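You operate a simulated robot arm through the tools that you are given. There is no shell and no other tool.

You run a simulated robot arm. Do the job below in one go: nothing can be reset, and whatever is moved stays where it is left.

Task
Dose bottle 59 with the amount of dye on the yellow tile.
Fine: one dose, under the spout; the bottle goes back to its own spot in the long white tray, the plate ends pulled out. Set down upright: what you pick out.

It is judged by the outcome, as a careful person would: the job done as asked, and still so three seconds after it is handed in. It fails if anything else is knocked over, pushed out of place, dropped, spilled or broken.

Robot
A 6-joint arm with a two-finger parallel gripper, fixed in place. Base frame: the origin is at the foot of the arm, x ahead of it, y to its left, z up. Readings come in cm, rad, newtons and seconds.
With the tool pointing down near the work surface it reaches from about 36 to 76 cm from the base axis. Its first joint turns from -1.152 to 1.152 rad. Payload 2.45 kg.
Tool frame: the origin (TCP) lies between the finger pads and is the grasp point; the fingertips stand 2.4 cm ahead of it; z points along the fingers, y is the line along which they close. The gripper opens to 6.8 cm. The fingers are 1.7 cm wide and 1 cm thick; the gripper's body (4 by 7 cm) begins 4.1 cm behind the TCP.
Orientation is that of the tool frame in the base frame, as a unit quaternion [w, x, y, z]. With the fingers straight down and closing along the base's y, the tool's x points along the base's -x, its y along +y and its z along -z.

Tools
- The arm moves only by the tool step_arm. Its argument "deltas" is a list that holds one entry, the list of rows, each a list of 7 numbers: the shift along the tool's x, y, z in units of 400 mm (1.0 is 400 mm), then the turn, a rotation vector about the tool's x, y, z in units of 45 degrees (1.0 is 45 degrees), then the closure in counts, from 0 (fully open) to 255 (shut). In form: [[[x, y, z, ax, ay, az, gripper], ...]]. A call has 1 to 20 rows; each row is the pose to reach, as a shift and turn from the pose commanded when the call began, along the tool's axes at that moment. A call with a number of a shift or a turn outside -1 to 1 is refused whole. Rows are played at 5 a second. More than 5 cm and 0.15 rad between two rows, or a gripper value outside its range, and nothing of the call is played. A pose out of reach is approached as far as the arm can. The call stops where the force on the tool passes 60 N (or 10 N more than at its start, if that is more) or the arm is blocked; 0.2 s more then pass. Each finger travels about 10.8 cm/s and halts on what it meets, pressing with about 28 N; the grip force reading is that of the motor and also rises with nothing between the fingers. The clock runs only during rows and for 0.2 s after the last one: add rows that repeat a pose to give the fingers time. The reply holds the time, the measured pose of the TCP, the force on the tool along the base axes, the opening and the grip force, in the units named above and with some noise, with the torque about the TCP (base axes, N m) and any sound that the robot's microphone picked up.
- Cameras (640 x 400 px; columns grow to the right, rows downward): "scene" is fixed at [15.62, 40.25, 146.3]; the picture's right is [-0.85, -0.52, 0.00], its down [-0.29, 0.48, -0.83] and it looks along [0.43, -0.71, -0.56] (base axes); focal length 311 px, centre (320, 200). "wrist" rides on the gripper at [8.4, 1.1, -7.5] in the tool frame; the picture's right is [-0.13, 0.99, 0.00], its down [-0.60, -0.08, -0.79] and it looks along [-0.79, -0.10, 0.61] (tool axes); focal length 251 px, centre (320, 200). There is no depth. A picture from a camera that has moved, and an enlarged one, comes with that camera's place and axes in the base frame and with its lens.
- get_image(camera): a new picture of that camera. The clock stands still meanwhile.
- inspect(camera, box): a new picture of the part [left, top, right, bottom] of that camera's present view, enlarged. The clock stands still meanwhile.
- job_done(): hands the job in; it is judged then, once.

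Places have to be worked out from the pictures, the camera data and where the tool is seen. Open the gripper and draw the arm clear of the work before you hand the job in, unless the task says otherwise.

The tools are called after "Call:" as name(argument=value, ...) on one line, values as JSON. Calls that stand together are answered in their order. step_arm: Moves the arm, as the interface text tells. Its arguments: {"type":"object","properties":{"deltas":{"type":"array","items":{"type":"array","items":{"type":"array","items":{"type":"number"}}}}},"required":["deltas"]} The other tools are called the same way: get_image (camera) takes a picture; inspect (camera, box) takes an enlarged picture of a part of a camera's view; job_done () hands the job in.

At the start:

```text
time: 0.0
eef_pos: [42.1, 10.84, 117.9]
ee_rot: [-0.001, 0.0, 1.0, 0.0]
ft_force: [-0.5, 0.4, 0.5]
wrist_torque: [0.02, 0.02, -0.04]
gripper_width: 6.81
finger_force: 0.0
```

scene: 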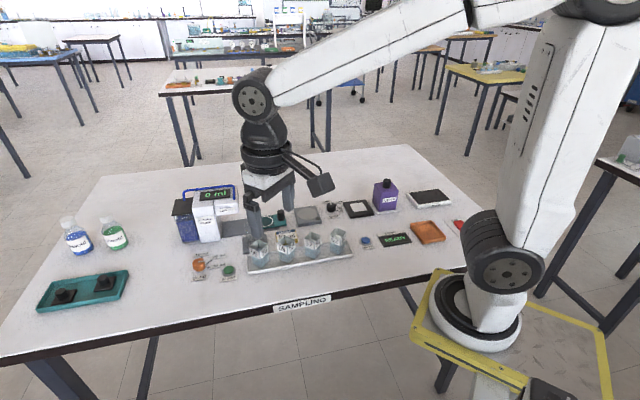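
wrist: 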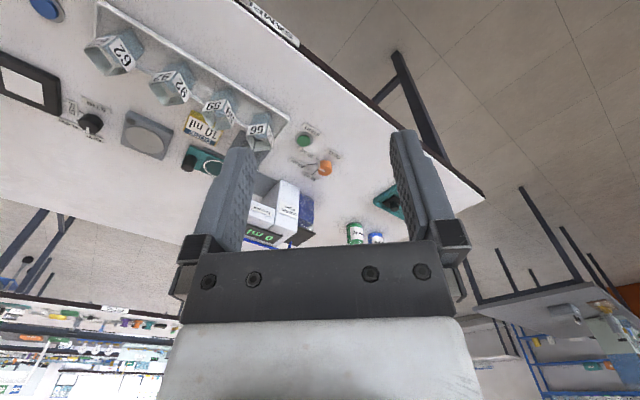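

I see a long white tray with four bottles, a dispenser with a "0 ml" display, and a yellow tile. I'll enlarge the parts of the scene to read the labels before moving anything.

Call:
inspect(camera="scene", box=[160, 170, 280, 290])

Call:
inspect(camera="scene", box=[230, 190, 370, 280])

Call:
inspect(camera="scene", box=[330, 170, 470, 260])

Call:
inspect(camera="wrist", box=[60, 10, 380, 250])

```text
3.33 times, centred on (220, 230) of scene
camera zoom: at [15.62, 40.25, 146.3], right [-0.85, -0.52, 0.0], down [-0.29, 0.48, -0.83], along [0.43, -0.71, -0.56], focal length 1038 px, centre (653, 100)
```

zoom: 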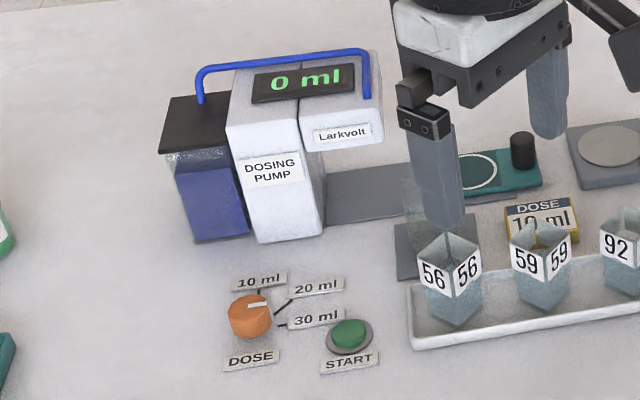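

```text
4.44 times, centred on (300, 235) of scene
camera zoom: at [15.62, 40.25, 146.3], right [-0.85, -0.52, 0.0], down [-0.29, 0.48, -0.83], along [0.43, -0.71, -0.56], focal length 1384 px, centre (409, 44)
```

zoom: 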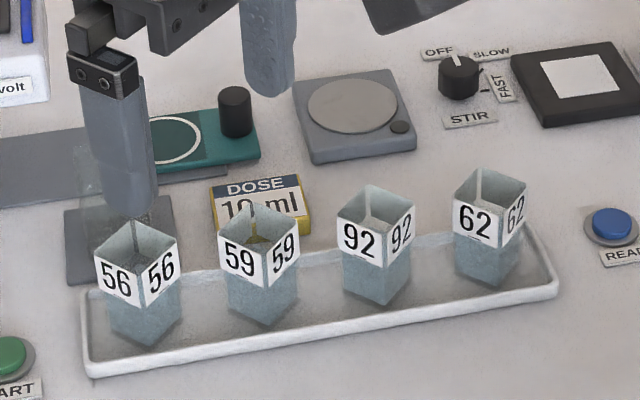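

```text
4.44 times, centred on (400, 215) of scene
camera zoom: at [15.62, 40.25, 146.3], right [-0.85, -0.52, 0.0], down [-0.29, 0.48, -0.83], along [0.43, -0.71, -0.56], focal length 1384 px, centre (-36, 133)
```

zoom: 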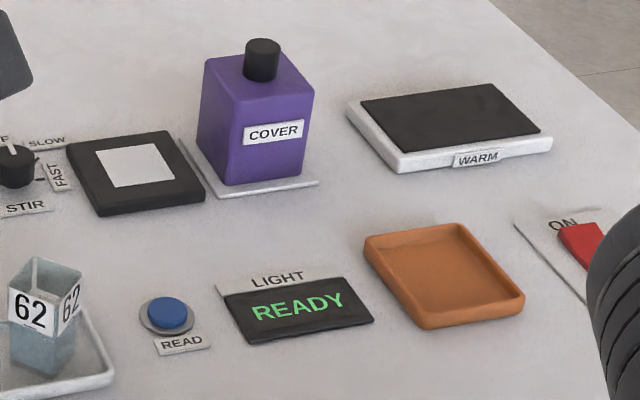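

```text
1.67 times, centred on (220, 130) of wrist
camera zoom: at [33.8, 12.11, 125.48], right [0.13, 0.99, 0.0], down [0.6, -0.08, 0.79], along [0.79, -0.1, -0.61], focal length 419 px, centre (487, 317)
```

zoom: 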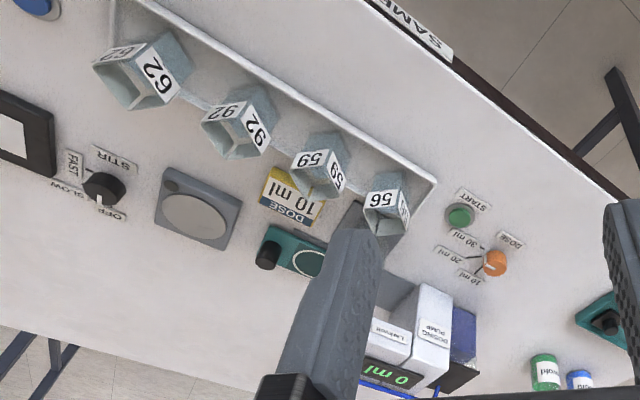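

The table top comes out near z≈87 cm, with the tray, dial and pump running at about 45° to the base axes. I'll move the arm, staying high, to look at the pump, plate and dial from closer.

Call:
step_arm(deltas=[[[-0.05, -0.0875, 0, 0, 0, 0, 0], [-0.1, -0.175, 0, 0, 0, 0, 0], [-0.15, -0.2625, 0, 0, 0, 0, 0], [-0.2, -0.35, 0, 0, 0, 0, 0], [-0.2, -0.35, 0, 0, 0, 0, 0]]])

Call:
get_image(camera="wrist")

Call:
get_image(camera="scene")

```text
time: 1.2
eef_pos: [50.28, -2.92, 118.11]
ee_rot: [0.0, 0.0, 1.0, 0.0]
ft_force: [-0.2, -0.4, -0.2]
wrist_torque: [-0.04, -0.04, -0.04]
gripper_width: 6.81
finger_force: 0.0
```

```text
taken
camera wrist: at [41.78, -1.89, 125.69], right [0.13, 0.99, 0.0], down [0.6, -0.08, 0.79], along [0.79, -0.1, -0.61], focal length 251 px, centre (320, 200)
```

wrist: 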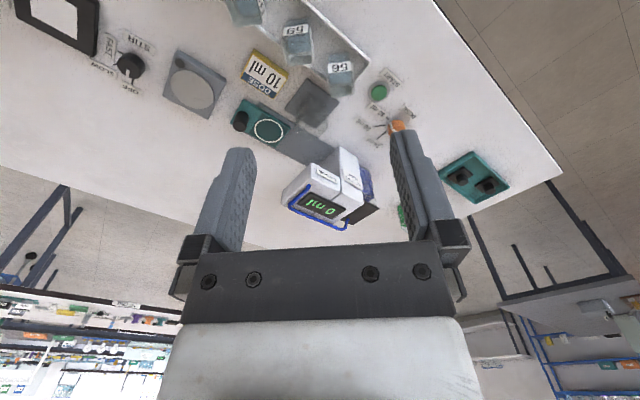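

```text
taken
```

scene: 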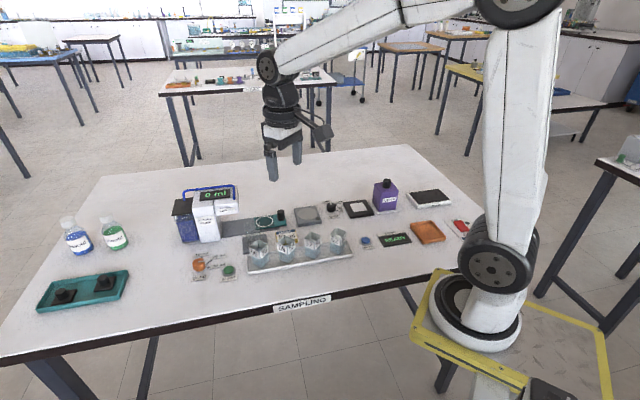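

The gripper no longer blocks the scene view, so I'll enlarge the tray, the pump with its plate, and the dial in both cameras.

Call:
inspect(camera="scene", box=[180, 250, 244, 290])

Call:
inspect(camera="scene", box=[170, 180, 298, 260])

Call:
inspect(camera="scene", box=[240, 215, 360, 290])

Call:
inspect(camera="wrist", box=[210, 0, 450, 150])

Call:
inspect(camera="wrist", box=[220, 90, 400, 240])

```text
10.00 times, centred on (212, 270) of scene
camera zoom: at [15.62, 40.25, 146.3], right [-0.85, -0.52, 0.0], down [-0.29, 0.48, -0.83], along [0.43, -0.71, -0.56], focal length 3114 px, centre (1400, -500)
```

zoom: 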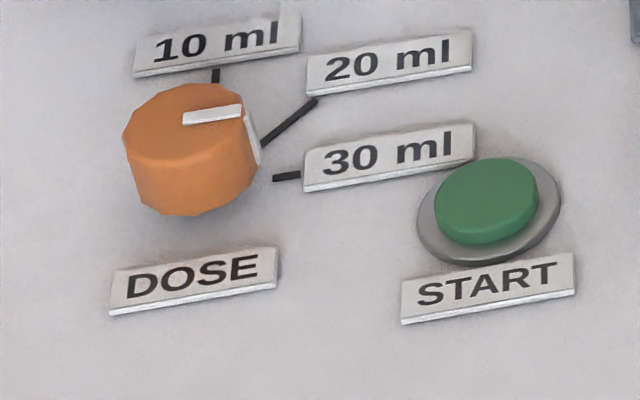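

```text
5.00 times, centred on (234, 220) of scene
camera zoom: at [15.62, 40.25, 146.3], right [-0.85, -0.52, 0.0], down [-0.29, 0.48, -0.83], along [0.43, -0.71, -0.56], focal length 1557 px, centre (750, 100)
```

zoom: 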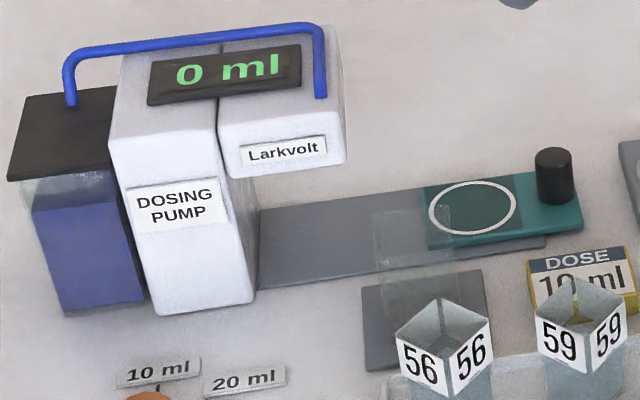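

```text
5.33 times, centred on (300, 252) of scene
camera zoom: at [15.62, 40.25, 146.3], right [-0.85, -0.52, 0.0], down [-0.29, 0.48, -0.83], along [0.43, -0.71, -0.56], focal length 1661 px, centre (427, -80)
```

zoom: 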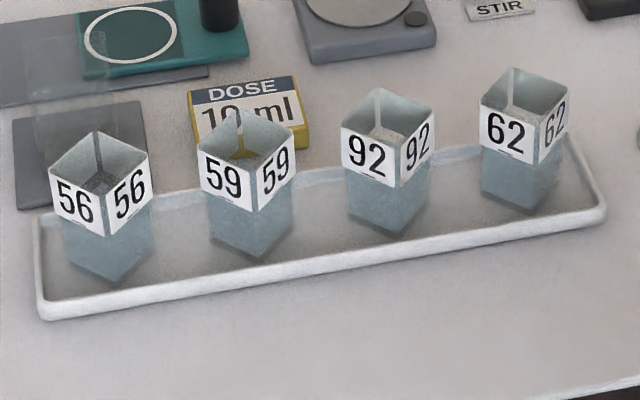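

```text
2.67 times, centred on (330, 75) of wrist
camera zoom: at [41.78, -1.89, 125.69], right [0.13, 0.99, 0.0], down [0.6, -0.08, 0.79], along [0.79, -0.1, -0.61], focal length 670 px, centre (293, 533)
```

zoom: 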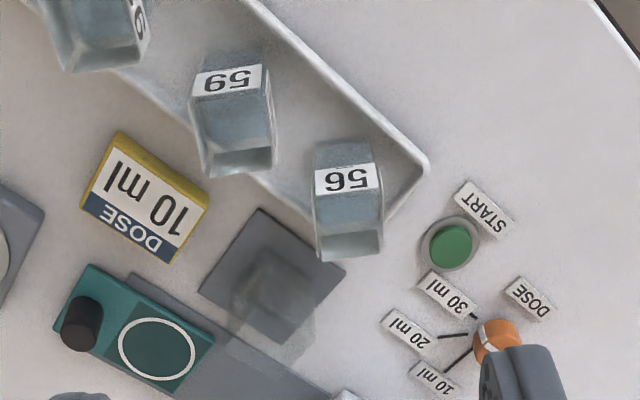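

```text
2.67 times, centred on (310, 165) of wrist
camera zoom: at [41.78, -1.89, 125.69], right [0.13, 0.99, 0.0], down [0.6, -0.08, 0.79], along [0.79, -0.1, -0.61], focal length 670 px, centre (347, 293)
```

zoom: 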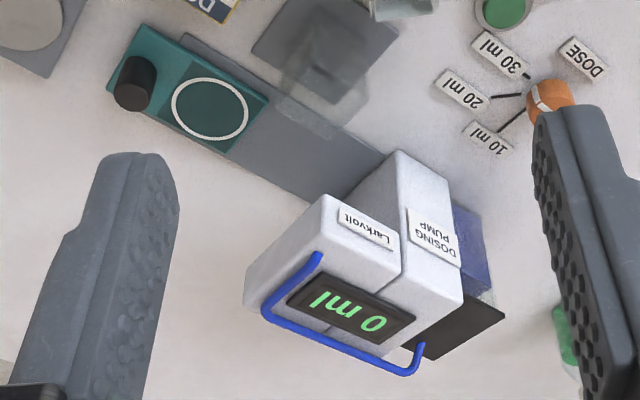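

The dial's white index appears to point to 30 ml, and there is a see-through object standing on the grey pad beside the rail that I must avoid. I'll zoom in further on both.

Call:
inspect(camera="scene", box=[230, 215, 294, 255])

Call:
inspect(camera="wrist", box=[270, 60, 366, 120])

Call:
inspect(camera="wrist", box=[350, 80, 430, 130])

Call:
inspect(camera="scene", box=[20, 200, 148, 320])

```text
10.00 times, centred on (262, 235) of scene
camera zoom: at [15.62, 40.25, 146.3], right [-0.85, -0.52, 0.0], down [-0.29, 0.48, -0.83], along [0.43, -0.71, -0.56], focal length 3114 px, centre (900, -150)
```

zoom: 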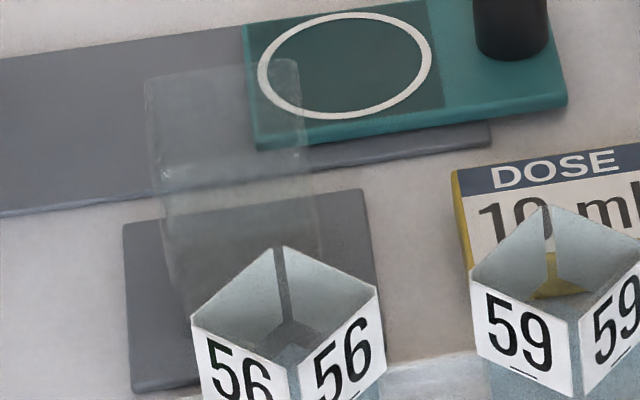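

```text
6.67 times, centred on (318, 90) of wrist
camera zoom: at [41.78, -1.89, 125.69], right [0.13, 0.99, 0.0], down [0.6, -0.08, 0.79], along [0.79, -0.1, -0.61], focal length 1676 px, centre (333, 933)
```

zoom: 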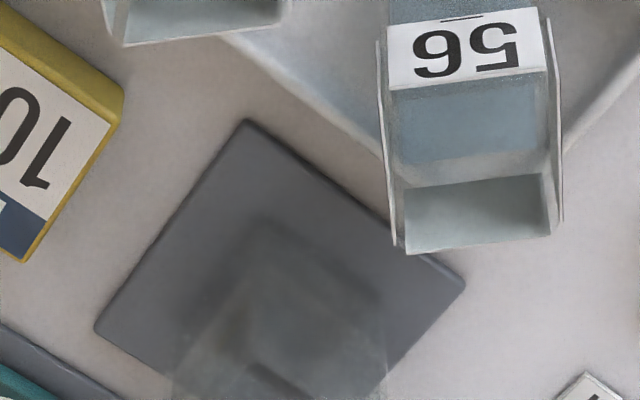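

```text
8.00 times, centred on (390, 105) of wrist
camera zoom: at [41.78, -1.89, 125.69], right [0.13, 0.99, 0.0], down [0.6, -0.08, 0.79], along [0.79, -0.1, -0.61], focal length 2012 px, centre (-240, 960)
```

zoom: 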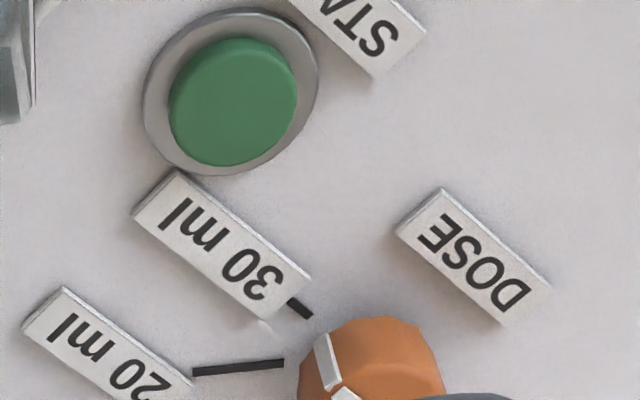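

```text
3.33 times, centred on (84, 260) of scene
camera zoom: at [15.62, 40.25, 146.3], right [-0.85, -0.52, 0.0], down [-0.29, 0.48, -0.83], along [0.43, -0.71, -0.56], focal length 1038 px, centre (1107, 0)
```

zoom: 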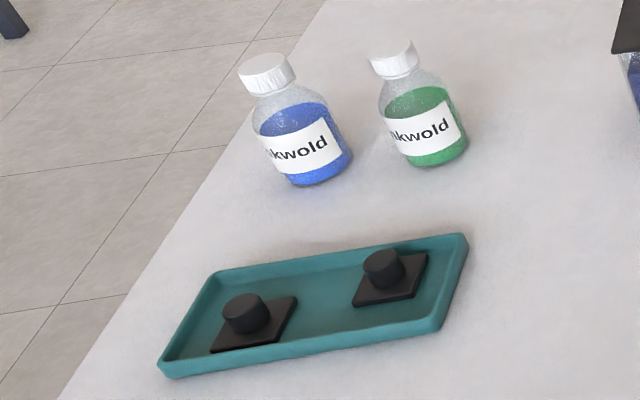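

The index is on 30 ml, and a clear block about 7 cm tall stands on the grey pad near (65, -6). I'll move to look down on the plate and spout to measure them.

Call:
step_arm(deltas=[[[-0.08, -0.075, 0, 0, 0, 0, 0], [-0.16, -0.15, 0, 0, 0, 0, 0], [-0.2425, -0.2275, 0.05, 0, 0, 0, 0], [-0.2425, -0.2275, 0.05, 0, 0, 0, 0]]])

Call:
inspect(camera="wrist", box=[160, 0, 480, 200])

```text
time: 2.2
eef_pos: [60.06, -12.36, 116.13]
ee_rot: [0.0, 0.0, 1.0, 0.001]
ft_force: [-0.7, 0.2, -0.3]
wrist_torque: [0.0, -0.04, 0.0]
gripper_width: 6.79
finger_force: 0.1
```

```text
2.00 times, centred on (320, 100) of wrist
camera zoom: at [51.67, -11.17, 123.59], right [0.13, 0.99, 0.0], down [0.6, -0.08, 0.79], along [0.79, -0.1, -0.61], focal length 503 px, centre (320, 400)
```

zoom: 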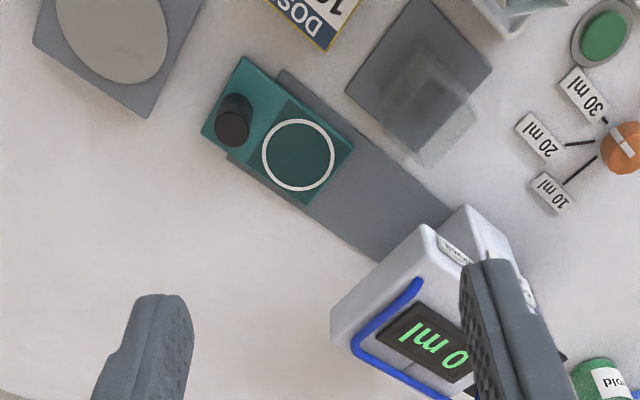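

From this view the plate's ring is at about (68.6, -14.9), its knob at (65.4, -18.2), and the rail runs at 45° under the spout. I'll look at the dial and START button from nearby next.

Call:
step_arm(deltas=[[[-0.01, 0.1, 0.0, 0, 0, 0, 0], [-0.02, 0.2, 0.0, 0, 0, 0, 0], [-0.03, 0.3, 0.05, 0, 0, 0, 0], [-0.04, 0.4, 0.1, 0, 0, 0, 0], [-0.05, 0.485, 0.18, 0, 0, 0, 0], [-0.05, 0.485, 0.2, 0, 0, 0, 0], [-0.05, 0.485, 0.2, 0, 0, 0, 0]]])

Call:
get_image(camera="wrist")

Call:
inspect(camera="wrist", box=[240, 40, 400, 140])

```text
time: 3.8
eef_pos: [61.97, 7.35, 107.83]
ee_rot: [0.0, 0.0, 1.0, -0.001]
ft_force: [-0.3, -0.1, -0.2]
wrist_torque: [0.02, 0.01, -0.01]
gripper_width: 6.78
finger_force: 0.1
```

```text
taken
camera wrist: at [53.65, 8.56, 115.42], right [0.13, 0.99, 0.0], down [0.6, -0.08, 0.79], along [0.79, -0.1, -0.61], focal length 251 px, centre (320, 200)
```

wrist: 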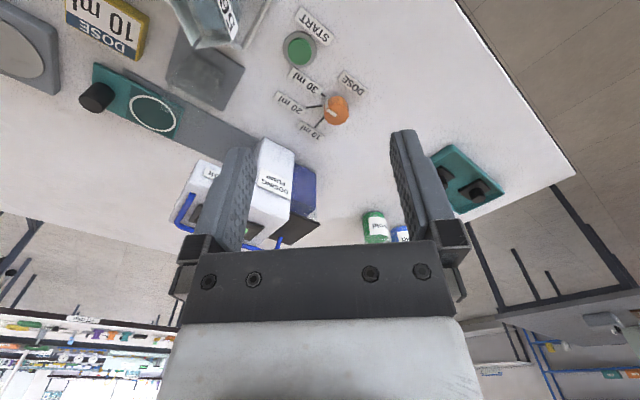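

```text
4.00 times, centred on (320, 90) of wrist
camera zoom: at [53.65, 8.56, 115.42], right [0.13, 0.99, 0.0], down [0.6, -0.08, 0.79], along [0.79, -0.1, -0.61], focal length 1006 px, centre (320, 640)
```

zoom: 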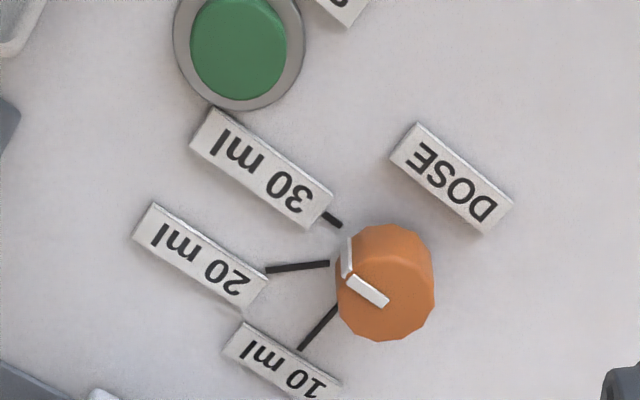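

The dial's centre is at about (71.3, 8.3) with its index on 30 ml (direction −135°); 10 ml lies at −45°, so it needs +90° about vertical. I'll go over the dial with the tool turned −45° and check the alignment from close up.

Call:
step_arm(deltas=[[[-0.039, 0.004, 0.045, 0, 0, 0.167, 0], [-0.078, 0.008, 0.09, 0, 0, 0.333, 0], [-0.1165, 0.012, 0.135, 0, 0, 0.5, 0], [-0.155, 0.016, 0.18, 0, 0, 0.667, 0], [-0.194, 0.02, 0.225, 0, 0, 0.833, 0], [-0.233, 0.024, 0.25, 0, 0, 1.0, 0], [-0.233, 0.024, 0.25, 0, 0, 1.0, 0]]])

Call:
get_image(camera="wrist")

Call:
inspect(camera="scene", box=[150, 190, 278, 290])

```text
time: 5.4
eef_pos: [71.16, 8.04, 97.87]
ee_rot: [0.001, 0.383, 0.924, 0.0]
ft_force: [1.0, 1.7, -0.8]
wrist_torque: [-0.02, -0.02, -0.03]
gripper_width: 6.82
finger_force: 0.1
```

```text
taken
camera wrist: at [66.12, 14.99, 105.4], right [0.79, 0.61, 0.0], down [0.37, -0.48, 0.79], along [0.48, -0.63, -0.61], focal length 251 px, centre (320, 200)
```

wrist: 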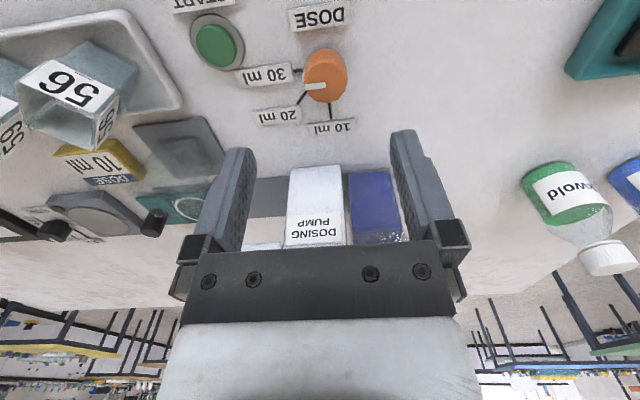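

```text
4.00 times, centred on (214, 240) of scene
camera zoom: at [15.62, 40.25, 146.3], right [-0.85, -0.52, 0.0], down [-0.29, 0.48, -0.83], along [0.43, -0.71, -0.56], focal length 1246 px, centre (744, 40)
```

zoom: 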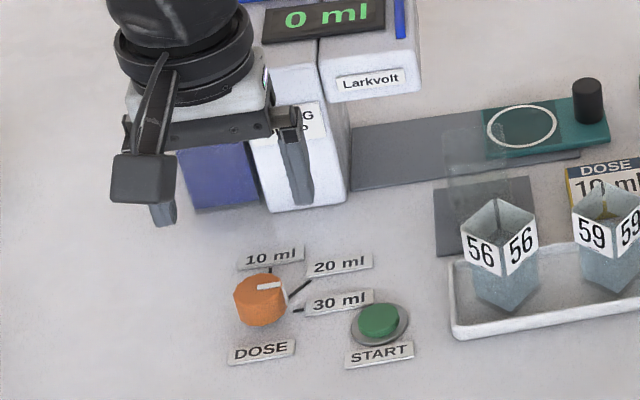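

The arm is above the dial now. I'll enlarge the dial in the wrist view to fix its centre precisely.

Call:
inspect(camera="wrist", box=[240, 30, 400, 130])

```text
4.00 times, centred on (320, 80) of wrist
camera zoom: at [66.12, 14.99, 105.4], right [0.79, 0.61, 0.0], down [0.37, -0.48, 0.79], along [0.48, -0.63, -0.61], focal length 1006 px, centre (320, 680)
```

zoom: 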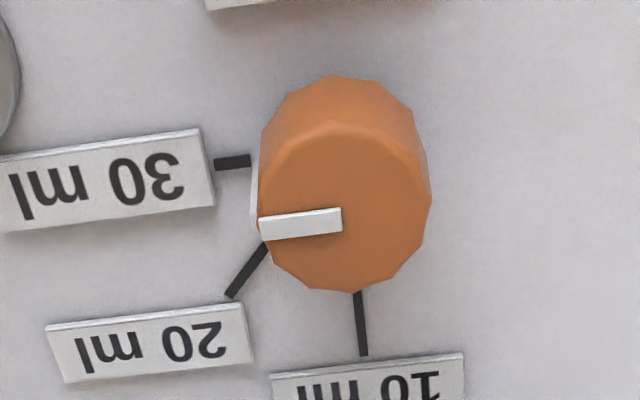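

The dial axis is at about (71.45, 8.5) and its top at z≈89.2. I'll shift about half a centimetre onto it and go down with the open fingers around the knob, fingertips staying above the label tiles.

Call:
step_arm(deltas=[[[0.0027, 0.0133, 0.0, 0, 0, 0, 0], [0.0027, 0.0133, 0.05, 0, 0, 0, 0], [0.0027, 0.0133, 0.1, 0, 0, 0, 0], [0.0027, 0.0133, 0.15, 0, 0, 0, 0], [0.0027, 0.0133, 0.175, 0, 0, 0, 0], [0.0027, 0.0133, 0.19, 0, 0, 0, 0], [0.0027, 0.0133, 0.19, 0, 0, 0, 0]]])

Call:
get_image(camera="wrist")

Call:
inspect(camera="scene", box=[150, 220, 246, 290])

```text
time: 7.0
eef_pos: [71.49, 8.72, 90.36]
ee_rot: [0.0, 0.383, 0.924, 0.0]
ft_force: [0.6, -0.1, -0.3]
wrist_torque: [-0.01, 0.01, 0.02]
gripper_width: 6.79
finger_force: 0.1
```

```text
taken
camera wrist: at [66.35, 15.47, 97.87], right [0.79, 0.61, 0.0], down [0.37, -0.48, 0.79], along [0.48, -0.63, -0.61], focal length 251 px, centre (320, 200)
```

wrist: 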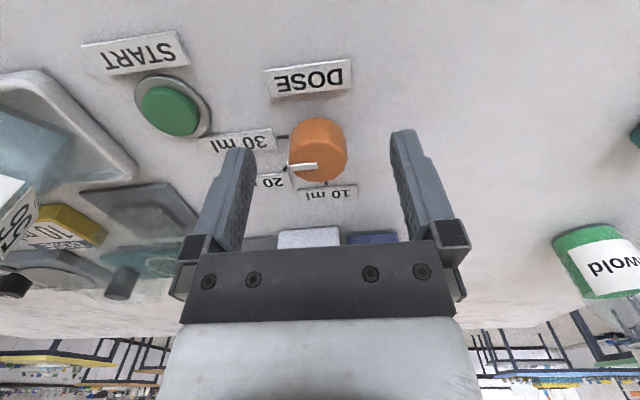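

```text
5.71 times, centred on (198, 255) of scene
camera zoom: at [15.62, 40.25, 146.3], right [-0.85, -0.52, 0.0], down [-0.29, 0.48, -0.83], along [0.43, -0.71, -0.56], focal length 1780 px, centre (1017, -114)
```

zoom: 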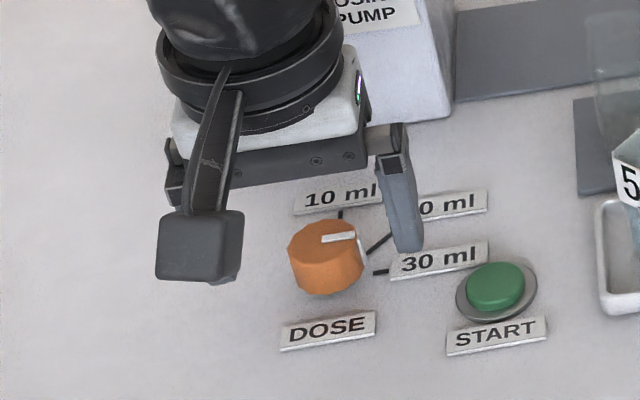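

Call:
inspect(camera="wrist", box=[220, 90, 420, 215])

```text
3.20 times, centred on (320, 152) of wrist
camera zoom: at [66.35, 15.47, 97.87], right [0.79, 0.61, 0.0], down [0.37, -0.48, 0.79], along [0.48, -0.63, -0.61], focal length 805 px, centre (320, 352)
```

zoom: 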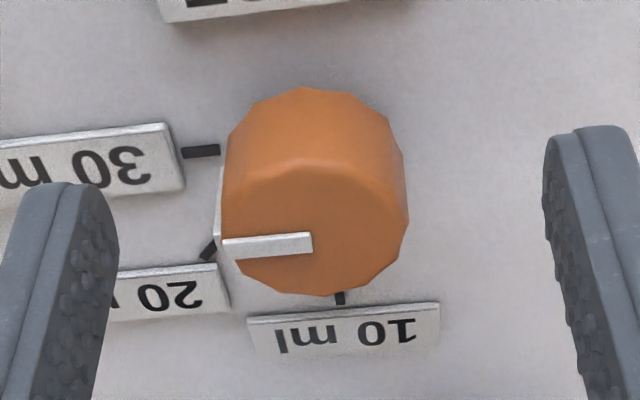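

The knob sits centred between the fingers within about 2 mm. I'll trim the position, drop 3 mm and close on the knob.

Call:
step_arm(deltas=[[[0.0025, -0.004, 0.004, 0, 0, 0, 0], [0.0025, -0.004, 0.0075, 0, 0, 0, 0], [0.0025, -0.004, 0.0075, 0, 0, 0, 255], [0.0025, -0.004, 0.0075, 0, 0, 0, 255], [0.0025, -0.004, 0.0075, 0, 0, 0, 255], [0.0025, -0.004, 0.0075, 0, 0, 0, 255]]])

Call:
inspect(camera="wrist", box=[220, 90, 420, 215])

```text
time: 8.4
eef_pos: [71.32, 8.59, 89.98]
ee_rot: [0.0, 0.383, 0.924, 0.0]
ft_force: [-4.3, -2.3, 1.4]
wrist_torque: [0.09, -0.05, -0.06]
gripper_width: 2.94
finger_force: 43.3
```

```text
3.20 times, centred on (320, 152) of wrist
camera zoom: at [66.17, 15.39, 97.55], right [0.79, 0.61, 0.0], down [0.37, -0.48, 0.79], along [0.48, -0.63, -0.61], focal length 805 px, centre (320, 352)
```

zoom: 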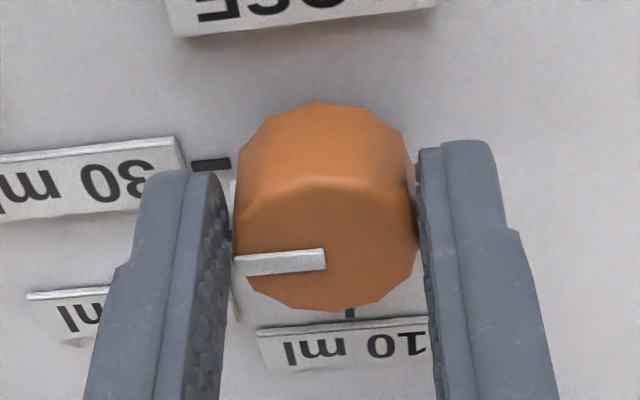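

The fingers hold the knob at 2.94 cm with little side force. I'll turn it the first 45° counter-clockwise (seen from above).

Call:
step_arm(deltas=[[[0, 0, 0, 0, 0, -0.125, 255], [0, 0, 0, 0, 0, -0.25, 255], [0, 0, 0, 0, 0, -0.375, 255], [0, 0, 0, 0, 0, -0.5, 255], [0, 0, 0, 0, 0, -0.625, 255], [0, 0, 0, 0, 0, -0.75, 255], [0, 0, 0, 0, 0, -0.875, 255], [0, 0, 0, 0, 0, -1.0, 255], [0, 0, 0, 0, 0, -1.0, 255]]])

Call:
inspect(camera="wrist", box=[220, 90, 420, 215])

```text
time: 10.4
eef_pos: [71.16, 8.29, 90.0]
ee_rot: [-0.004, 0.0, 1.0, -0.002]
ft_force: [-21.5, -31.8, -1.1]
wrist_torque: [-0.41, -0.09, -0.2]
gripper_width: 2.96
finger_force: 43.0
```

```text
3.20 times, centred on (320, 152) of wrist
camera zoom: at [62.83, 9.37, 97.6], right [0.13, 0.99, -0.01], down [0.61, -0.08, 0.79], along [0.78, -0.11, -0.61], focal length 805 px, centre (320, 352)
```

zoom: 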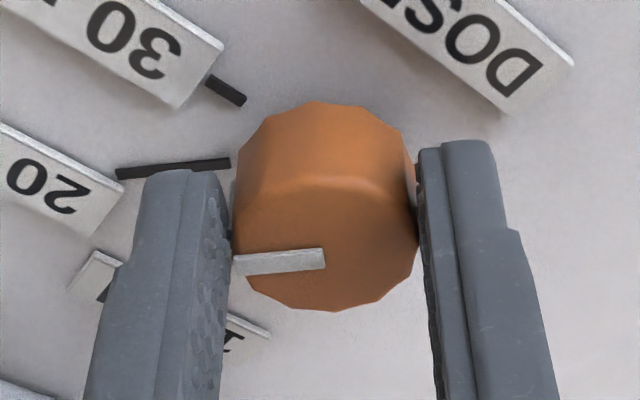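

The knob turned with the gripper and its index is at 20 ml, but a side force of ~38 N has built up, so the tool is slightly off the knob's axis. I'll ease the pose in the direction of that force before turning on.

Call:
step_arm(deltas=[[[0.002, -0.003, 0, 0, 0, 0, 255], [0.00375, -0.00625, 0, 0, 0, 0, 255], [0.00375, -0.00625, 0, 0, 0, 0, 255]]])

```text
time: 11.2
eef_pos: [71.22, 8.13, 90.06]
ee_rot: [0.0, 0.0, 1.0, -0.001]
ft_force: [-4.8, -22.1, -9.7]
wrist_torque: [-0.23, 1.07, -0.15]
gripper_width: 2.95
finger_force: 43.4
```

Call:
step_arm(deltas=[[[0.0005, -0.003, 0, 0, 0, 0, 255], [0.001, -0.006, 0, 0, 0, 0, 255], [0.001, -0.006, 0, 0, 0, 0, 255]]])

```text
time: 12.0
eef_pos: [71.2, 8.24, 90.09]
ee_rot: [0.0, -0.001, 1.0, -0.001]
ft_force: [-0.9, -10.1, -17.2]
wrist_torque: [-0.58, 0.04, -0.08]
gripper_width: 2.94
finger_force: 43.8
```

The side force has dropped to about 10 N. I'll do the second 45° with a small further correction.

Call:
step_arm(deltas=[[[0, -0.003, 0.001, 0, 0, -0.125, 255], [0, -0.003, 0.002, 0, 0, -0.25, 255], [0, -0.003, 0.002, 0, 0, -0.375, 255], [0, -0.003, 0.002, 0, 0, -0.5, 255], [0, -0.003, 0.002, 0, 0, -0.625, 255], [0, -0.003, 0.002, 0, 0, -0.75, 255], [0, -0.003, 0.002, 0, 0, -0.875, 255], [0, -0.003, 0.002, 0, 0, -1.0, 255], [0, -0.003, 0.002, 0, 0, -1.0, 255]]])

Call:
inspect(camera="wrist", box=[220, 90, 420, 215])

Call:
inspect(camera="scene", box=[150, 220, 246, 290])

```text
time: 14.0
eef_pos: [71.3, 7.74, 90.11]
ee_rot: [0.003, -0.382, 0.924, -0.003]
ft_force: [18.3, -21.8, -9.3]
wrist_torque: [-0.53, -0.02, -0.51]
gripper_width: 2.96
finger_force: 43.3
```

```text
3.20 times, centred on (320, 152) of wrist
camera zoom: at [64.58, 2.64, 97.53], right [-0.61, 0.79, 0.0], down [0.48, 0.37, 0.8], along [0.63, 0.48, -0.61], focal length 805 px, centre (320, 352)
```

zoom: 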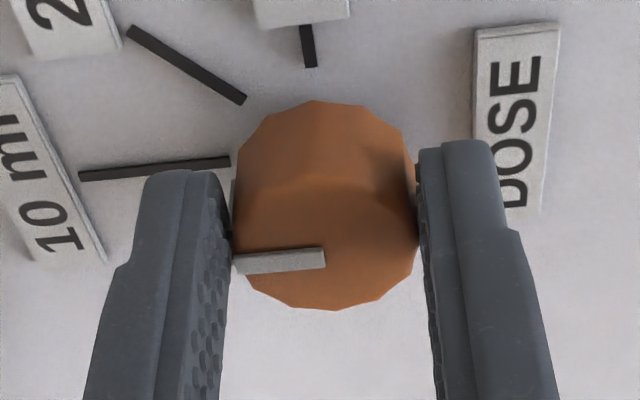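

```text
5.71 times, centred on (198, 255) of scene
camera zoom: at [15.69, 40.2, 146.31], right [-0.85, -0.52, 0.0], down [-0.29, 0.48, -0.83], along [0.43, -0.71, -0.56], focal length 1780 px, centre (1017, -114)
```

zoom: 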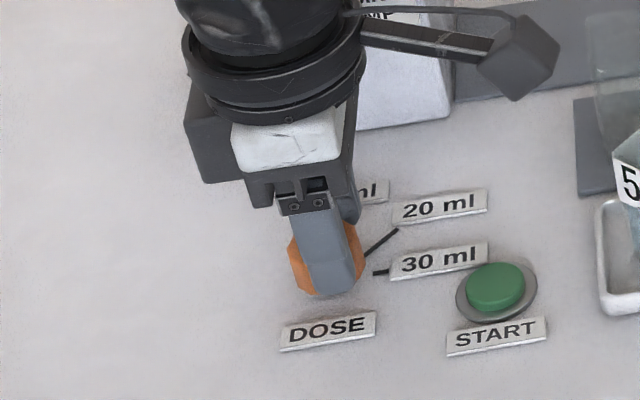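

The index has moved 90° with the gripper to the 10 ml tick. I'll ease off the side load and then open the fingers to release the dial.

Call:
step_arm(deltas=[[[0, -0.004, 0, 0, 0, 0, 255], [0, -0.007, 0, 0, 0, 0, 255], [0, -0.007, 0, 0, 0, 0, 255]]])

```text
time: 14.8
eef_pos: [71.26, 7.82, 90.03]
ee_rot: [0.0, -0.383, 0.924, 0.0]
ft_force: [3.0, -15.6, 3.3]
wrist_torque: [-0.17, -0.3, -0.18]
gripper_width: 2.95
finger_force: 43.2
```

Call:
step_arm(deltas=[[[0, -0.002, 0, 0, 0, 0, 255], [0, -0.002, 0, 0, 0, 0, 0], [0, -0.002, 0, 0, 0, 0, 0], [0, -0.002, 0, 0, 0, 0, 0], [0, -0.002, -0.05, 0, 0, 0, 0], [0, -0.002, -0.12, 0, 0, 0, 0], [0, -0.002, -0.2, 0, 0, 0, 0], [0, -0.002, -0.2, 0, 0, 0, 0]]])

Call:
get_image(camera="wrist")

Call:
inspect(camera="wrist", box=[220, 40, 420, 165])

Call:
inspect(camera="scene", box=[150, 190, 278, 290])

```text
time: 16.6
eef_pos: [71.26, 7.52, 98.0]
ee_rot: [0.0, -0.383, 0.924, 0.0]
ft_force: [-0.7, 0.4, 0.2]
wrist_torque: [-0.01, 0.01, -0.02]
gripper_width: 6.8
finger_force: 0.0
```

```text
taken
camera wrist: at [64.61, 2.46, 105.52], right [-0.61, 0.79, 0.0], down [0.48, 0.37, 0.79], along [0.63, 0.48, -0.61], focal length 251 px, centre (320, 200)
```

wrist: 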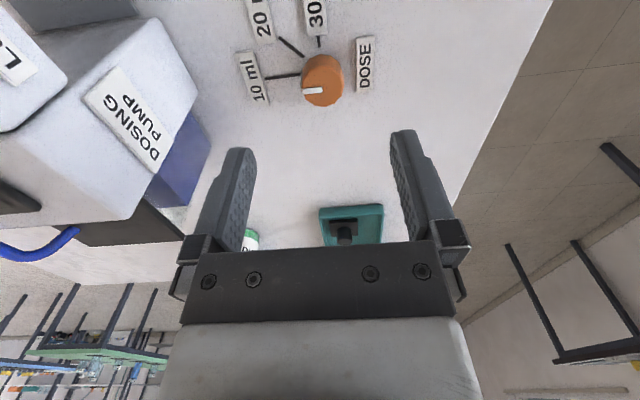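

```text
3.20 times, centred on (320, 102) of wrist
camera zoom: at [64.61, 2.46, 105.52], right [-0.61, 0.79, 0.0], down [0.48, 0.37, 0.79], along [0.63, 0.48, -0.61], focal length 805 px, centre (320, 512)
```

zoom: 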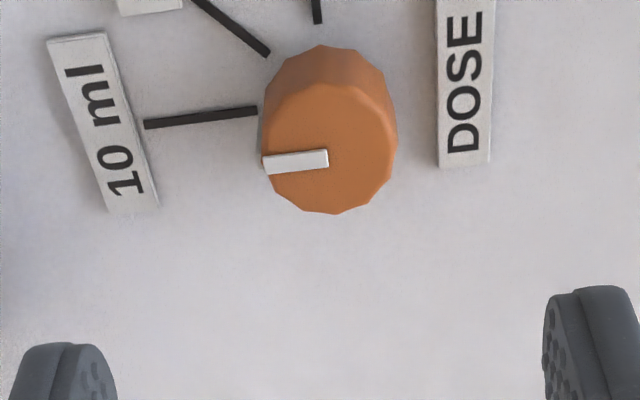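

```text
4.00 times, centred on (214, 240) of scene
camera zoom: at [15.62, 40.25, 146.3], right [-0.85, -0.52, 0.0], down [-0.29, 0.48, -0.83], along [0.43, -0.71, -0.56], focal length 1246 px, centre (744, 40)
```

zoom: 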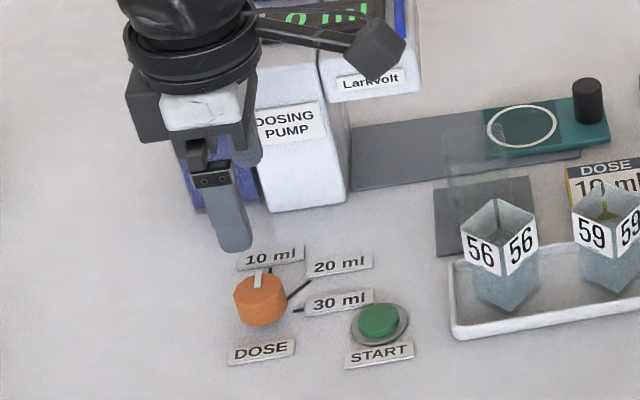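

The dial now reads 10 ml. Next I'll raise the arm and go above bottle 59 with the tool turned back so the fingers close along y, to measure the bottle closely.

Call:
step_arm(deltas=[[[0, 0, -0.1, 0, 0, 0, 0], [0, 0, -0.175, 0, 0, 0, 0], [0.09, 0.01, -0.175, 0, 0, 0.16, 0], [0.18, 0.02, -0.175, 0, 0, 0.33, 0], [0.27, 0.03, -0.175, 0, 0, 0.5, 0], [0.36, 0.04, -0.175, 0, 0, 0.67, 0], [0.45, 0.05, -0.175, 0, 0, 0.84, 0], [0.539, 0.062, -0.175, 0, 0, 1.0, 0], [0.539, 0.062, -0.175, 0, 0, 1.0, 0]]])

Call:
get_image(camera="wrist")

Call:
inspect(camera="wrist", box=[200, 0, 440, 150])

```text
time: 18.6
eef_pos: [54.04, -5.79, 104.96]
ee_rot: [0.0, 0.001, 1.0, 0.0]
ft_force: [-1.1, -1.0, -0.1]
wrist_torque: [0.02, 0.01, 0.02]
gripper_width: 6.78
finger_force: 0.0
```

```text
taken
camera wrist: at [45.73, -4.57, 112.48], right [0.13, 0.99, 0.0], down [0.6, -0.08, 0.79], along [0.79, -0.1, -0.61], focal length 251 px, centre (320, 200)
```

wrist: 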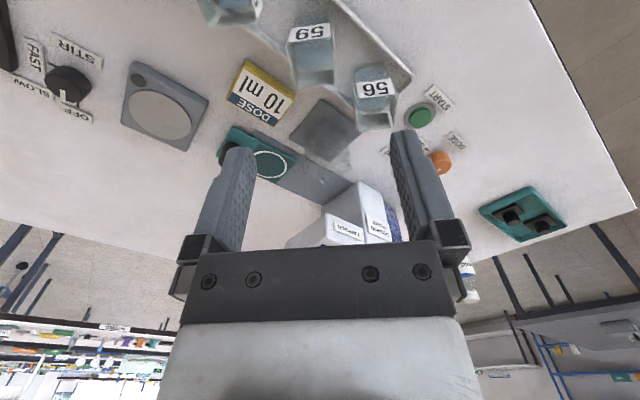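

```text
2.67 times, centred on (320, 75) of wrist
camera zoom: at [45.73, -4.57, 112.48], right [0.13, 0.99, 0.0], down [0.6, -0.08, 0.79], along [0.79, -0.1, -0.61], focal length 670 px, centre (320, 533)
```

zoom: 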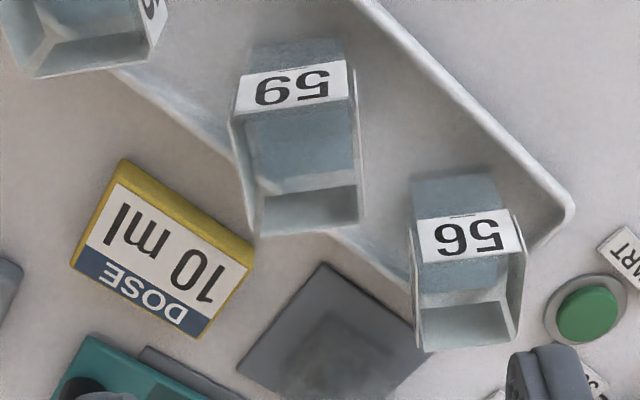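

Bottle 59's rim is a 3.1 cm square centred at (54.0, -6.04), aligned with the base axes, with its top near z≈94. I'll shift 2.5 mm and come down with the fingers open around it, then check before closing.

Call:
step_arm(deltas=[[[0, -0.006, 0.07, 0, 0, 0, 0], [0, -0.006, 0.14, 0, 0, 0, 0], [0, -0.006, 0.2, 0, 0, 0, 0], [0, -0.006, 0.25, 0, 0, 0, 0], [0, -0.006, 0.29, 0, 0, 0, 0], [0, -0.006, 0.32, 0, 0, 0, 0], [0, -0.006, 0.336, 0, 0, 0, 0], [0, -0.006, 0.336, 0, 0, 0, 0]]])

Call:
get_image(camera="wrist")

Call:
inspect(camera="scene", box=[230, 190, 358, 280])

```text
time: 20.4
eef_pos: [54.42, -6.04, 91.46]
ee_rot: [0.0, 0.0, 1.0, -0.001]
ft_force: [-0.1, -0.1, -0.4]
wrist_torque: [-0.01, 0.03, 0.0]
gripper_width: 6.81
finger_force: 0.1
```

```text
taken
camera wrist: at [46.06, -4.82, 99.0], right [0.13, 0.99, 0.0], down [0.6, -0.08, 0.79], along [0.79, -0.1, -0.61], focal length 251 px, centre (320, 200)
```

wrist: 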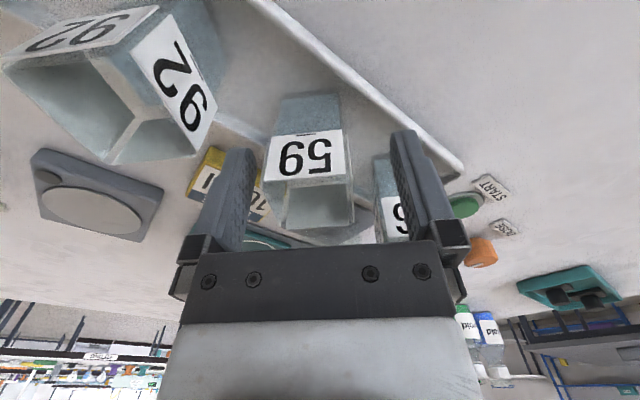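

```text
4.44 times, centred on (294, 235) of scene
camera zoom: at [15.62, 40.25, 146.3], right [-0.85, -0.52, 0.0], down [-0.29, 0.48, -0.83], along [0.43, -0.71, -0.56], focal length 1384 px, centre (436, 44)
```

zoom: 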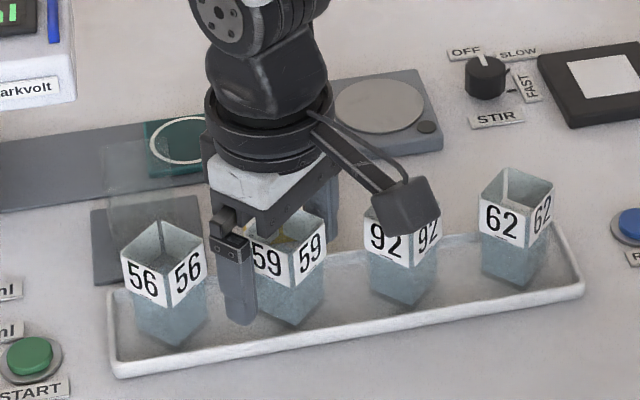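

Call:
inspect(camera="wrist", box=[220, 80, 420, 245])

```text
2.42 times, centred on (320, 162) of wrist
camera zoom: at [46.06, -4.82, 99.0], right [0.13, 0.99, 0.0], down [0.6, -0.08, 0.79], along [0.79, -0.1, -0.61], focal length 610 px, centre (320, 291)
```

zoom: 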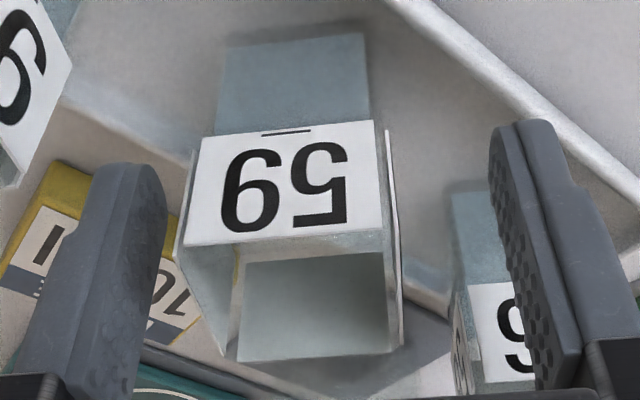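

The bottle stands centred between the fingers to within about 1 mm. I'll close on it and then lift it slightly to test the hold.

Call:
step_arm(deltas=[[[0, -0.002, 0, 0, 0, 0, 0], [0, -0.002, 0, 0, 0, 0, 255], [0, -0.002, 0, 0, 0, 0, 255], [0, -0.002, 0, 0, 0, 0, 255], [0, -0.002, 0, 0, 0, 0, 255]]])

Call:
inspect(camera="scene", box=[230, 190, 358, 280])

Call:
inspect(camera="wrist", box=[220, 80, 420, 245])

```text
time: 21.6
eef_pos: [54.42, -6.08, 91.55]
ee_rot: [0.001, 0.0, 1.0, 0.0]
ft_force: [0.2, 0.2, -0.6]
wrist_torque: [0.03, 0.02, 0.0]
gripper_width: 3.35
finger_force: 27.9
```

```text
4.44 times, centred on (294, 235) of scene
camera zoom: at [15.62, 40.25, 146.3], right [-0.85, -0.52, 0.0], down [-0.29, 0.48, -0.83], along [0.43, -0.71, -0.56], focal length 1384 px, centre (436, 44)
```

zoom: 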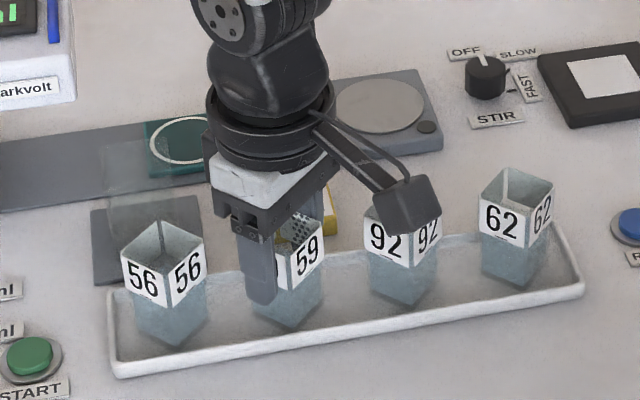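

```text
2.42 times, centred on (320, 162) of wrist
camera zoom: at [46.04, -4.93, 99.01], right [0.13, 0.99, 0.0], down [0.6, -0.08, 0.79], along [0.79, -0.1, -0.61], focal length 610 px, centre (320, 291)
```

zoom: 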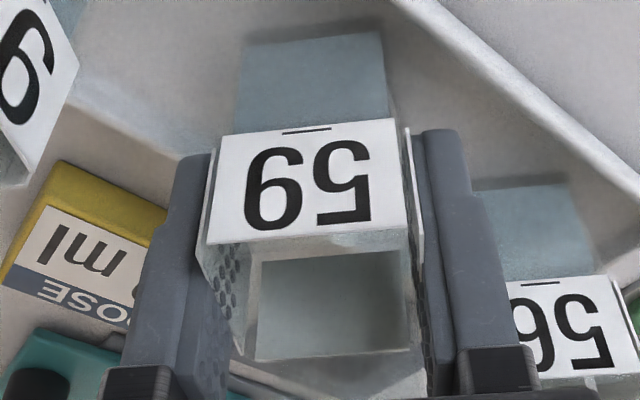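

The gripper holds the bottle at 3.35 cm; it shifted about 2 mm toward +y while closing, so its own spot is centred near (54.4, -6.3). I'll lift it straight up 12 cm.

Call:
step_arm(deltas=[[[0, 0, -0.01, 0, 0, 0, 255], [0, 0, -0.04, 0, 0, 0, 255], [0, 0, -0.09, 0, 0, 0, 255], [0, 0, -0.15, 0, 0, 0, 255], [0, 0, -0.21, 0, 0, 0, 255], [0, 0, -0.27, 0, 0, 0, 255], [0, 0, -0.3, 0, 0, 0, 255], [0, 0, -0.3, 0, 0, 0, 255]]])

Call:
inspect(camera="scene", box=[210, 150, 370, 290])

Call:
get_image(camera="wrist")

```text
time: 23.4
eef_pos: [54.38, -6.06, 103.45]
ee_rot: [-0.001, 0.0, 1.0, 0.0]
ft_force: [-0.3, 0.6, -1.3]
wrist_torque: [0.0, 0.01, 0.02]
gripper_width: 3.34
finger_force: 28.0
```

```text
2.86 times, centred on (290, 220) of scene
camera zoom: at [15.62, 40.25, 146.3], right [-0.85, -0.52, 0.0], down [-0.29, 0.48, -0.83], along [0.43, -0.71, -0.56], focal length 890 px, centre (406, 143)
```

zoom: 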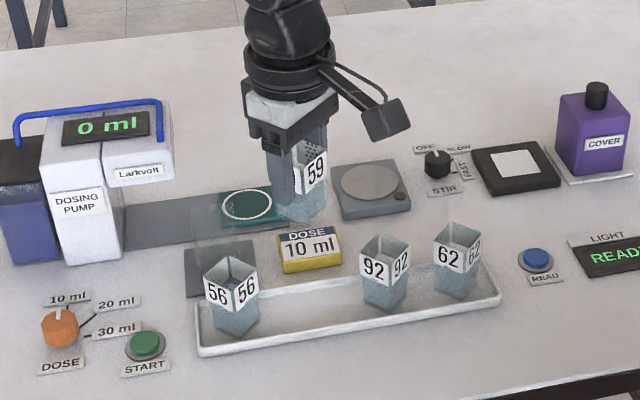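

```text
taken
camera wrist: at [46.01, -4.9, 110.98], right [0.13, 0.99, 0.0], down [0.6, -0.08, 0.79], along [0.79, -0.1, -0.61], focal length 251 px, centre (320, 200)
```

wrist: 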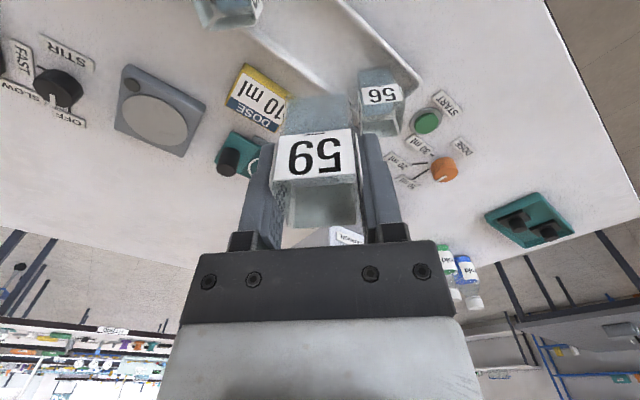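

The bottle came up cleanly and the neighbours have not moved. I'll carry it at this height over the plate's ring and turn the tool +45° so the gripper lies square to the rail, away from the spout.

Call:
step_arm(deltas=[[[-0.045, -0.028, 0, 0, 0, -0.125, 255], [-0.09, -0.056, 0, 0, 0, -0.25, 255], [-0.135, -0.084, 0, 0, 0, -0.375, 255], [-0.18, -0.112, 0, 0, 0, -0.5, 255], [-0.225, -0.14, 0, 0, 0, -0.625, 255], [-0.27, -0.168, 0, 0, 0, -0.75, 255], [-0.315, -0.196, 0, 0, 0, -0.875, 255], [-0.35, -0.2225, 0, 0, 0, -1.0, 255], [-0.35, -0.2225, 0, 0, 0, -1.0, 255]]])

Call:
get_image(camera="wrist")

Call:
inspect(camera="scene", box=[180, 150, 308, 250])

```text
time: 25.4
eef_pos: [68.49, -14.9, 103.44]
ee_rot: [-0.001, -0.383, 0.924, 0.0]
ft_force: [0.1, -0.3, 0.3]
wrist_torque: [0.0, -0.02, 0.0]
gripper_width: 3.31
finger_force: 27.7
```

```text
taken
camera wrist: at [61.75, -19.99, 111.05], right [-0.61, 0.79, 0.0], down [0.48, 0.37, 0.79], along [0.63, 0.48, -0.61], focal length 251 px, centre (320, 200)
```

wrist: 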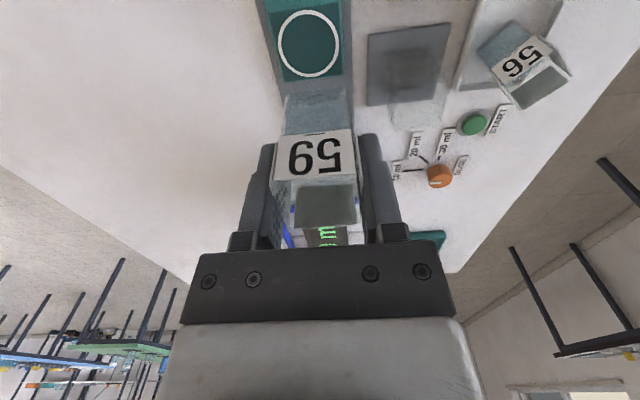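

```text
4.00 times, centred on (244, 200) of scene
camera zoom: at [15.62, 40.25, 146.3], right [-0.85, -0.52, 0.0], down [-0.29, 0.48, -0.83], along [0.43, -0.71, -0.56], focal length 1246 px, centre (624, 200)
```

zoom: 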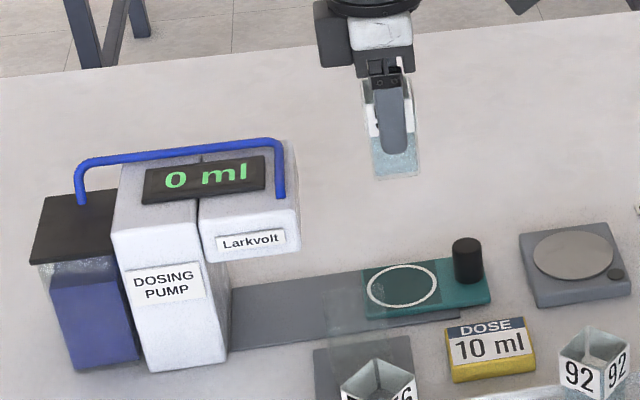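

The bottle hangs over the plate. I'll enlarge the ring in the wrist picture to find its centre relative to the tool.

Call:
inspect(camera="wrist", box=[224, 0, 416, 120])

```text
3.33 times, centred on (320, 60) of wrist
camera zoom: at [61.75, -19.99, 111.05], right [-0.61, 0.79, 0.0], down [0.48, 0.37, 0.79], along [0.63, 0.48, -0.61], focal length 838 px, centre (320, 667)
```

zoom: 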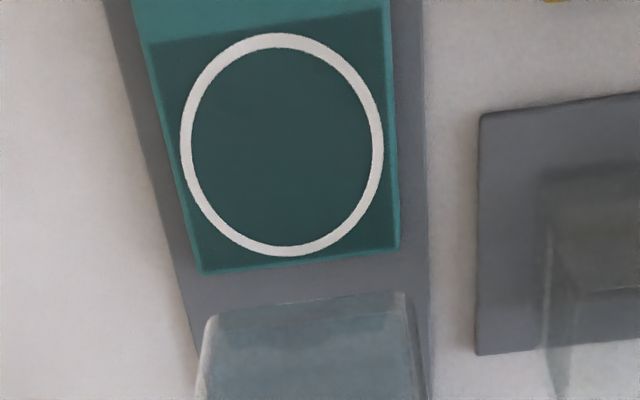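

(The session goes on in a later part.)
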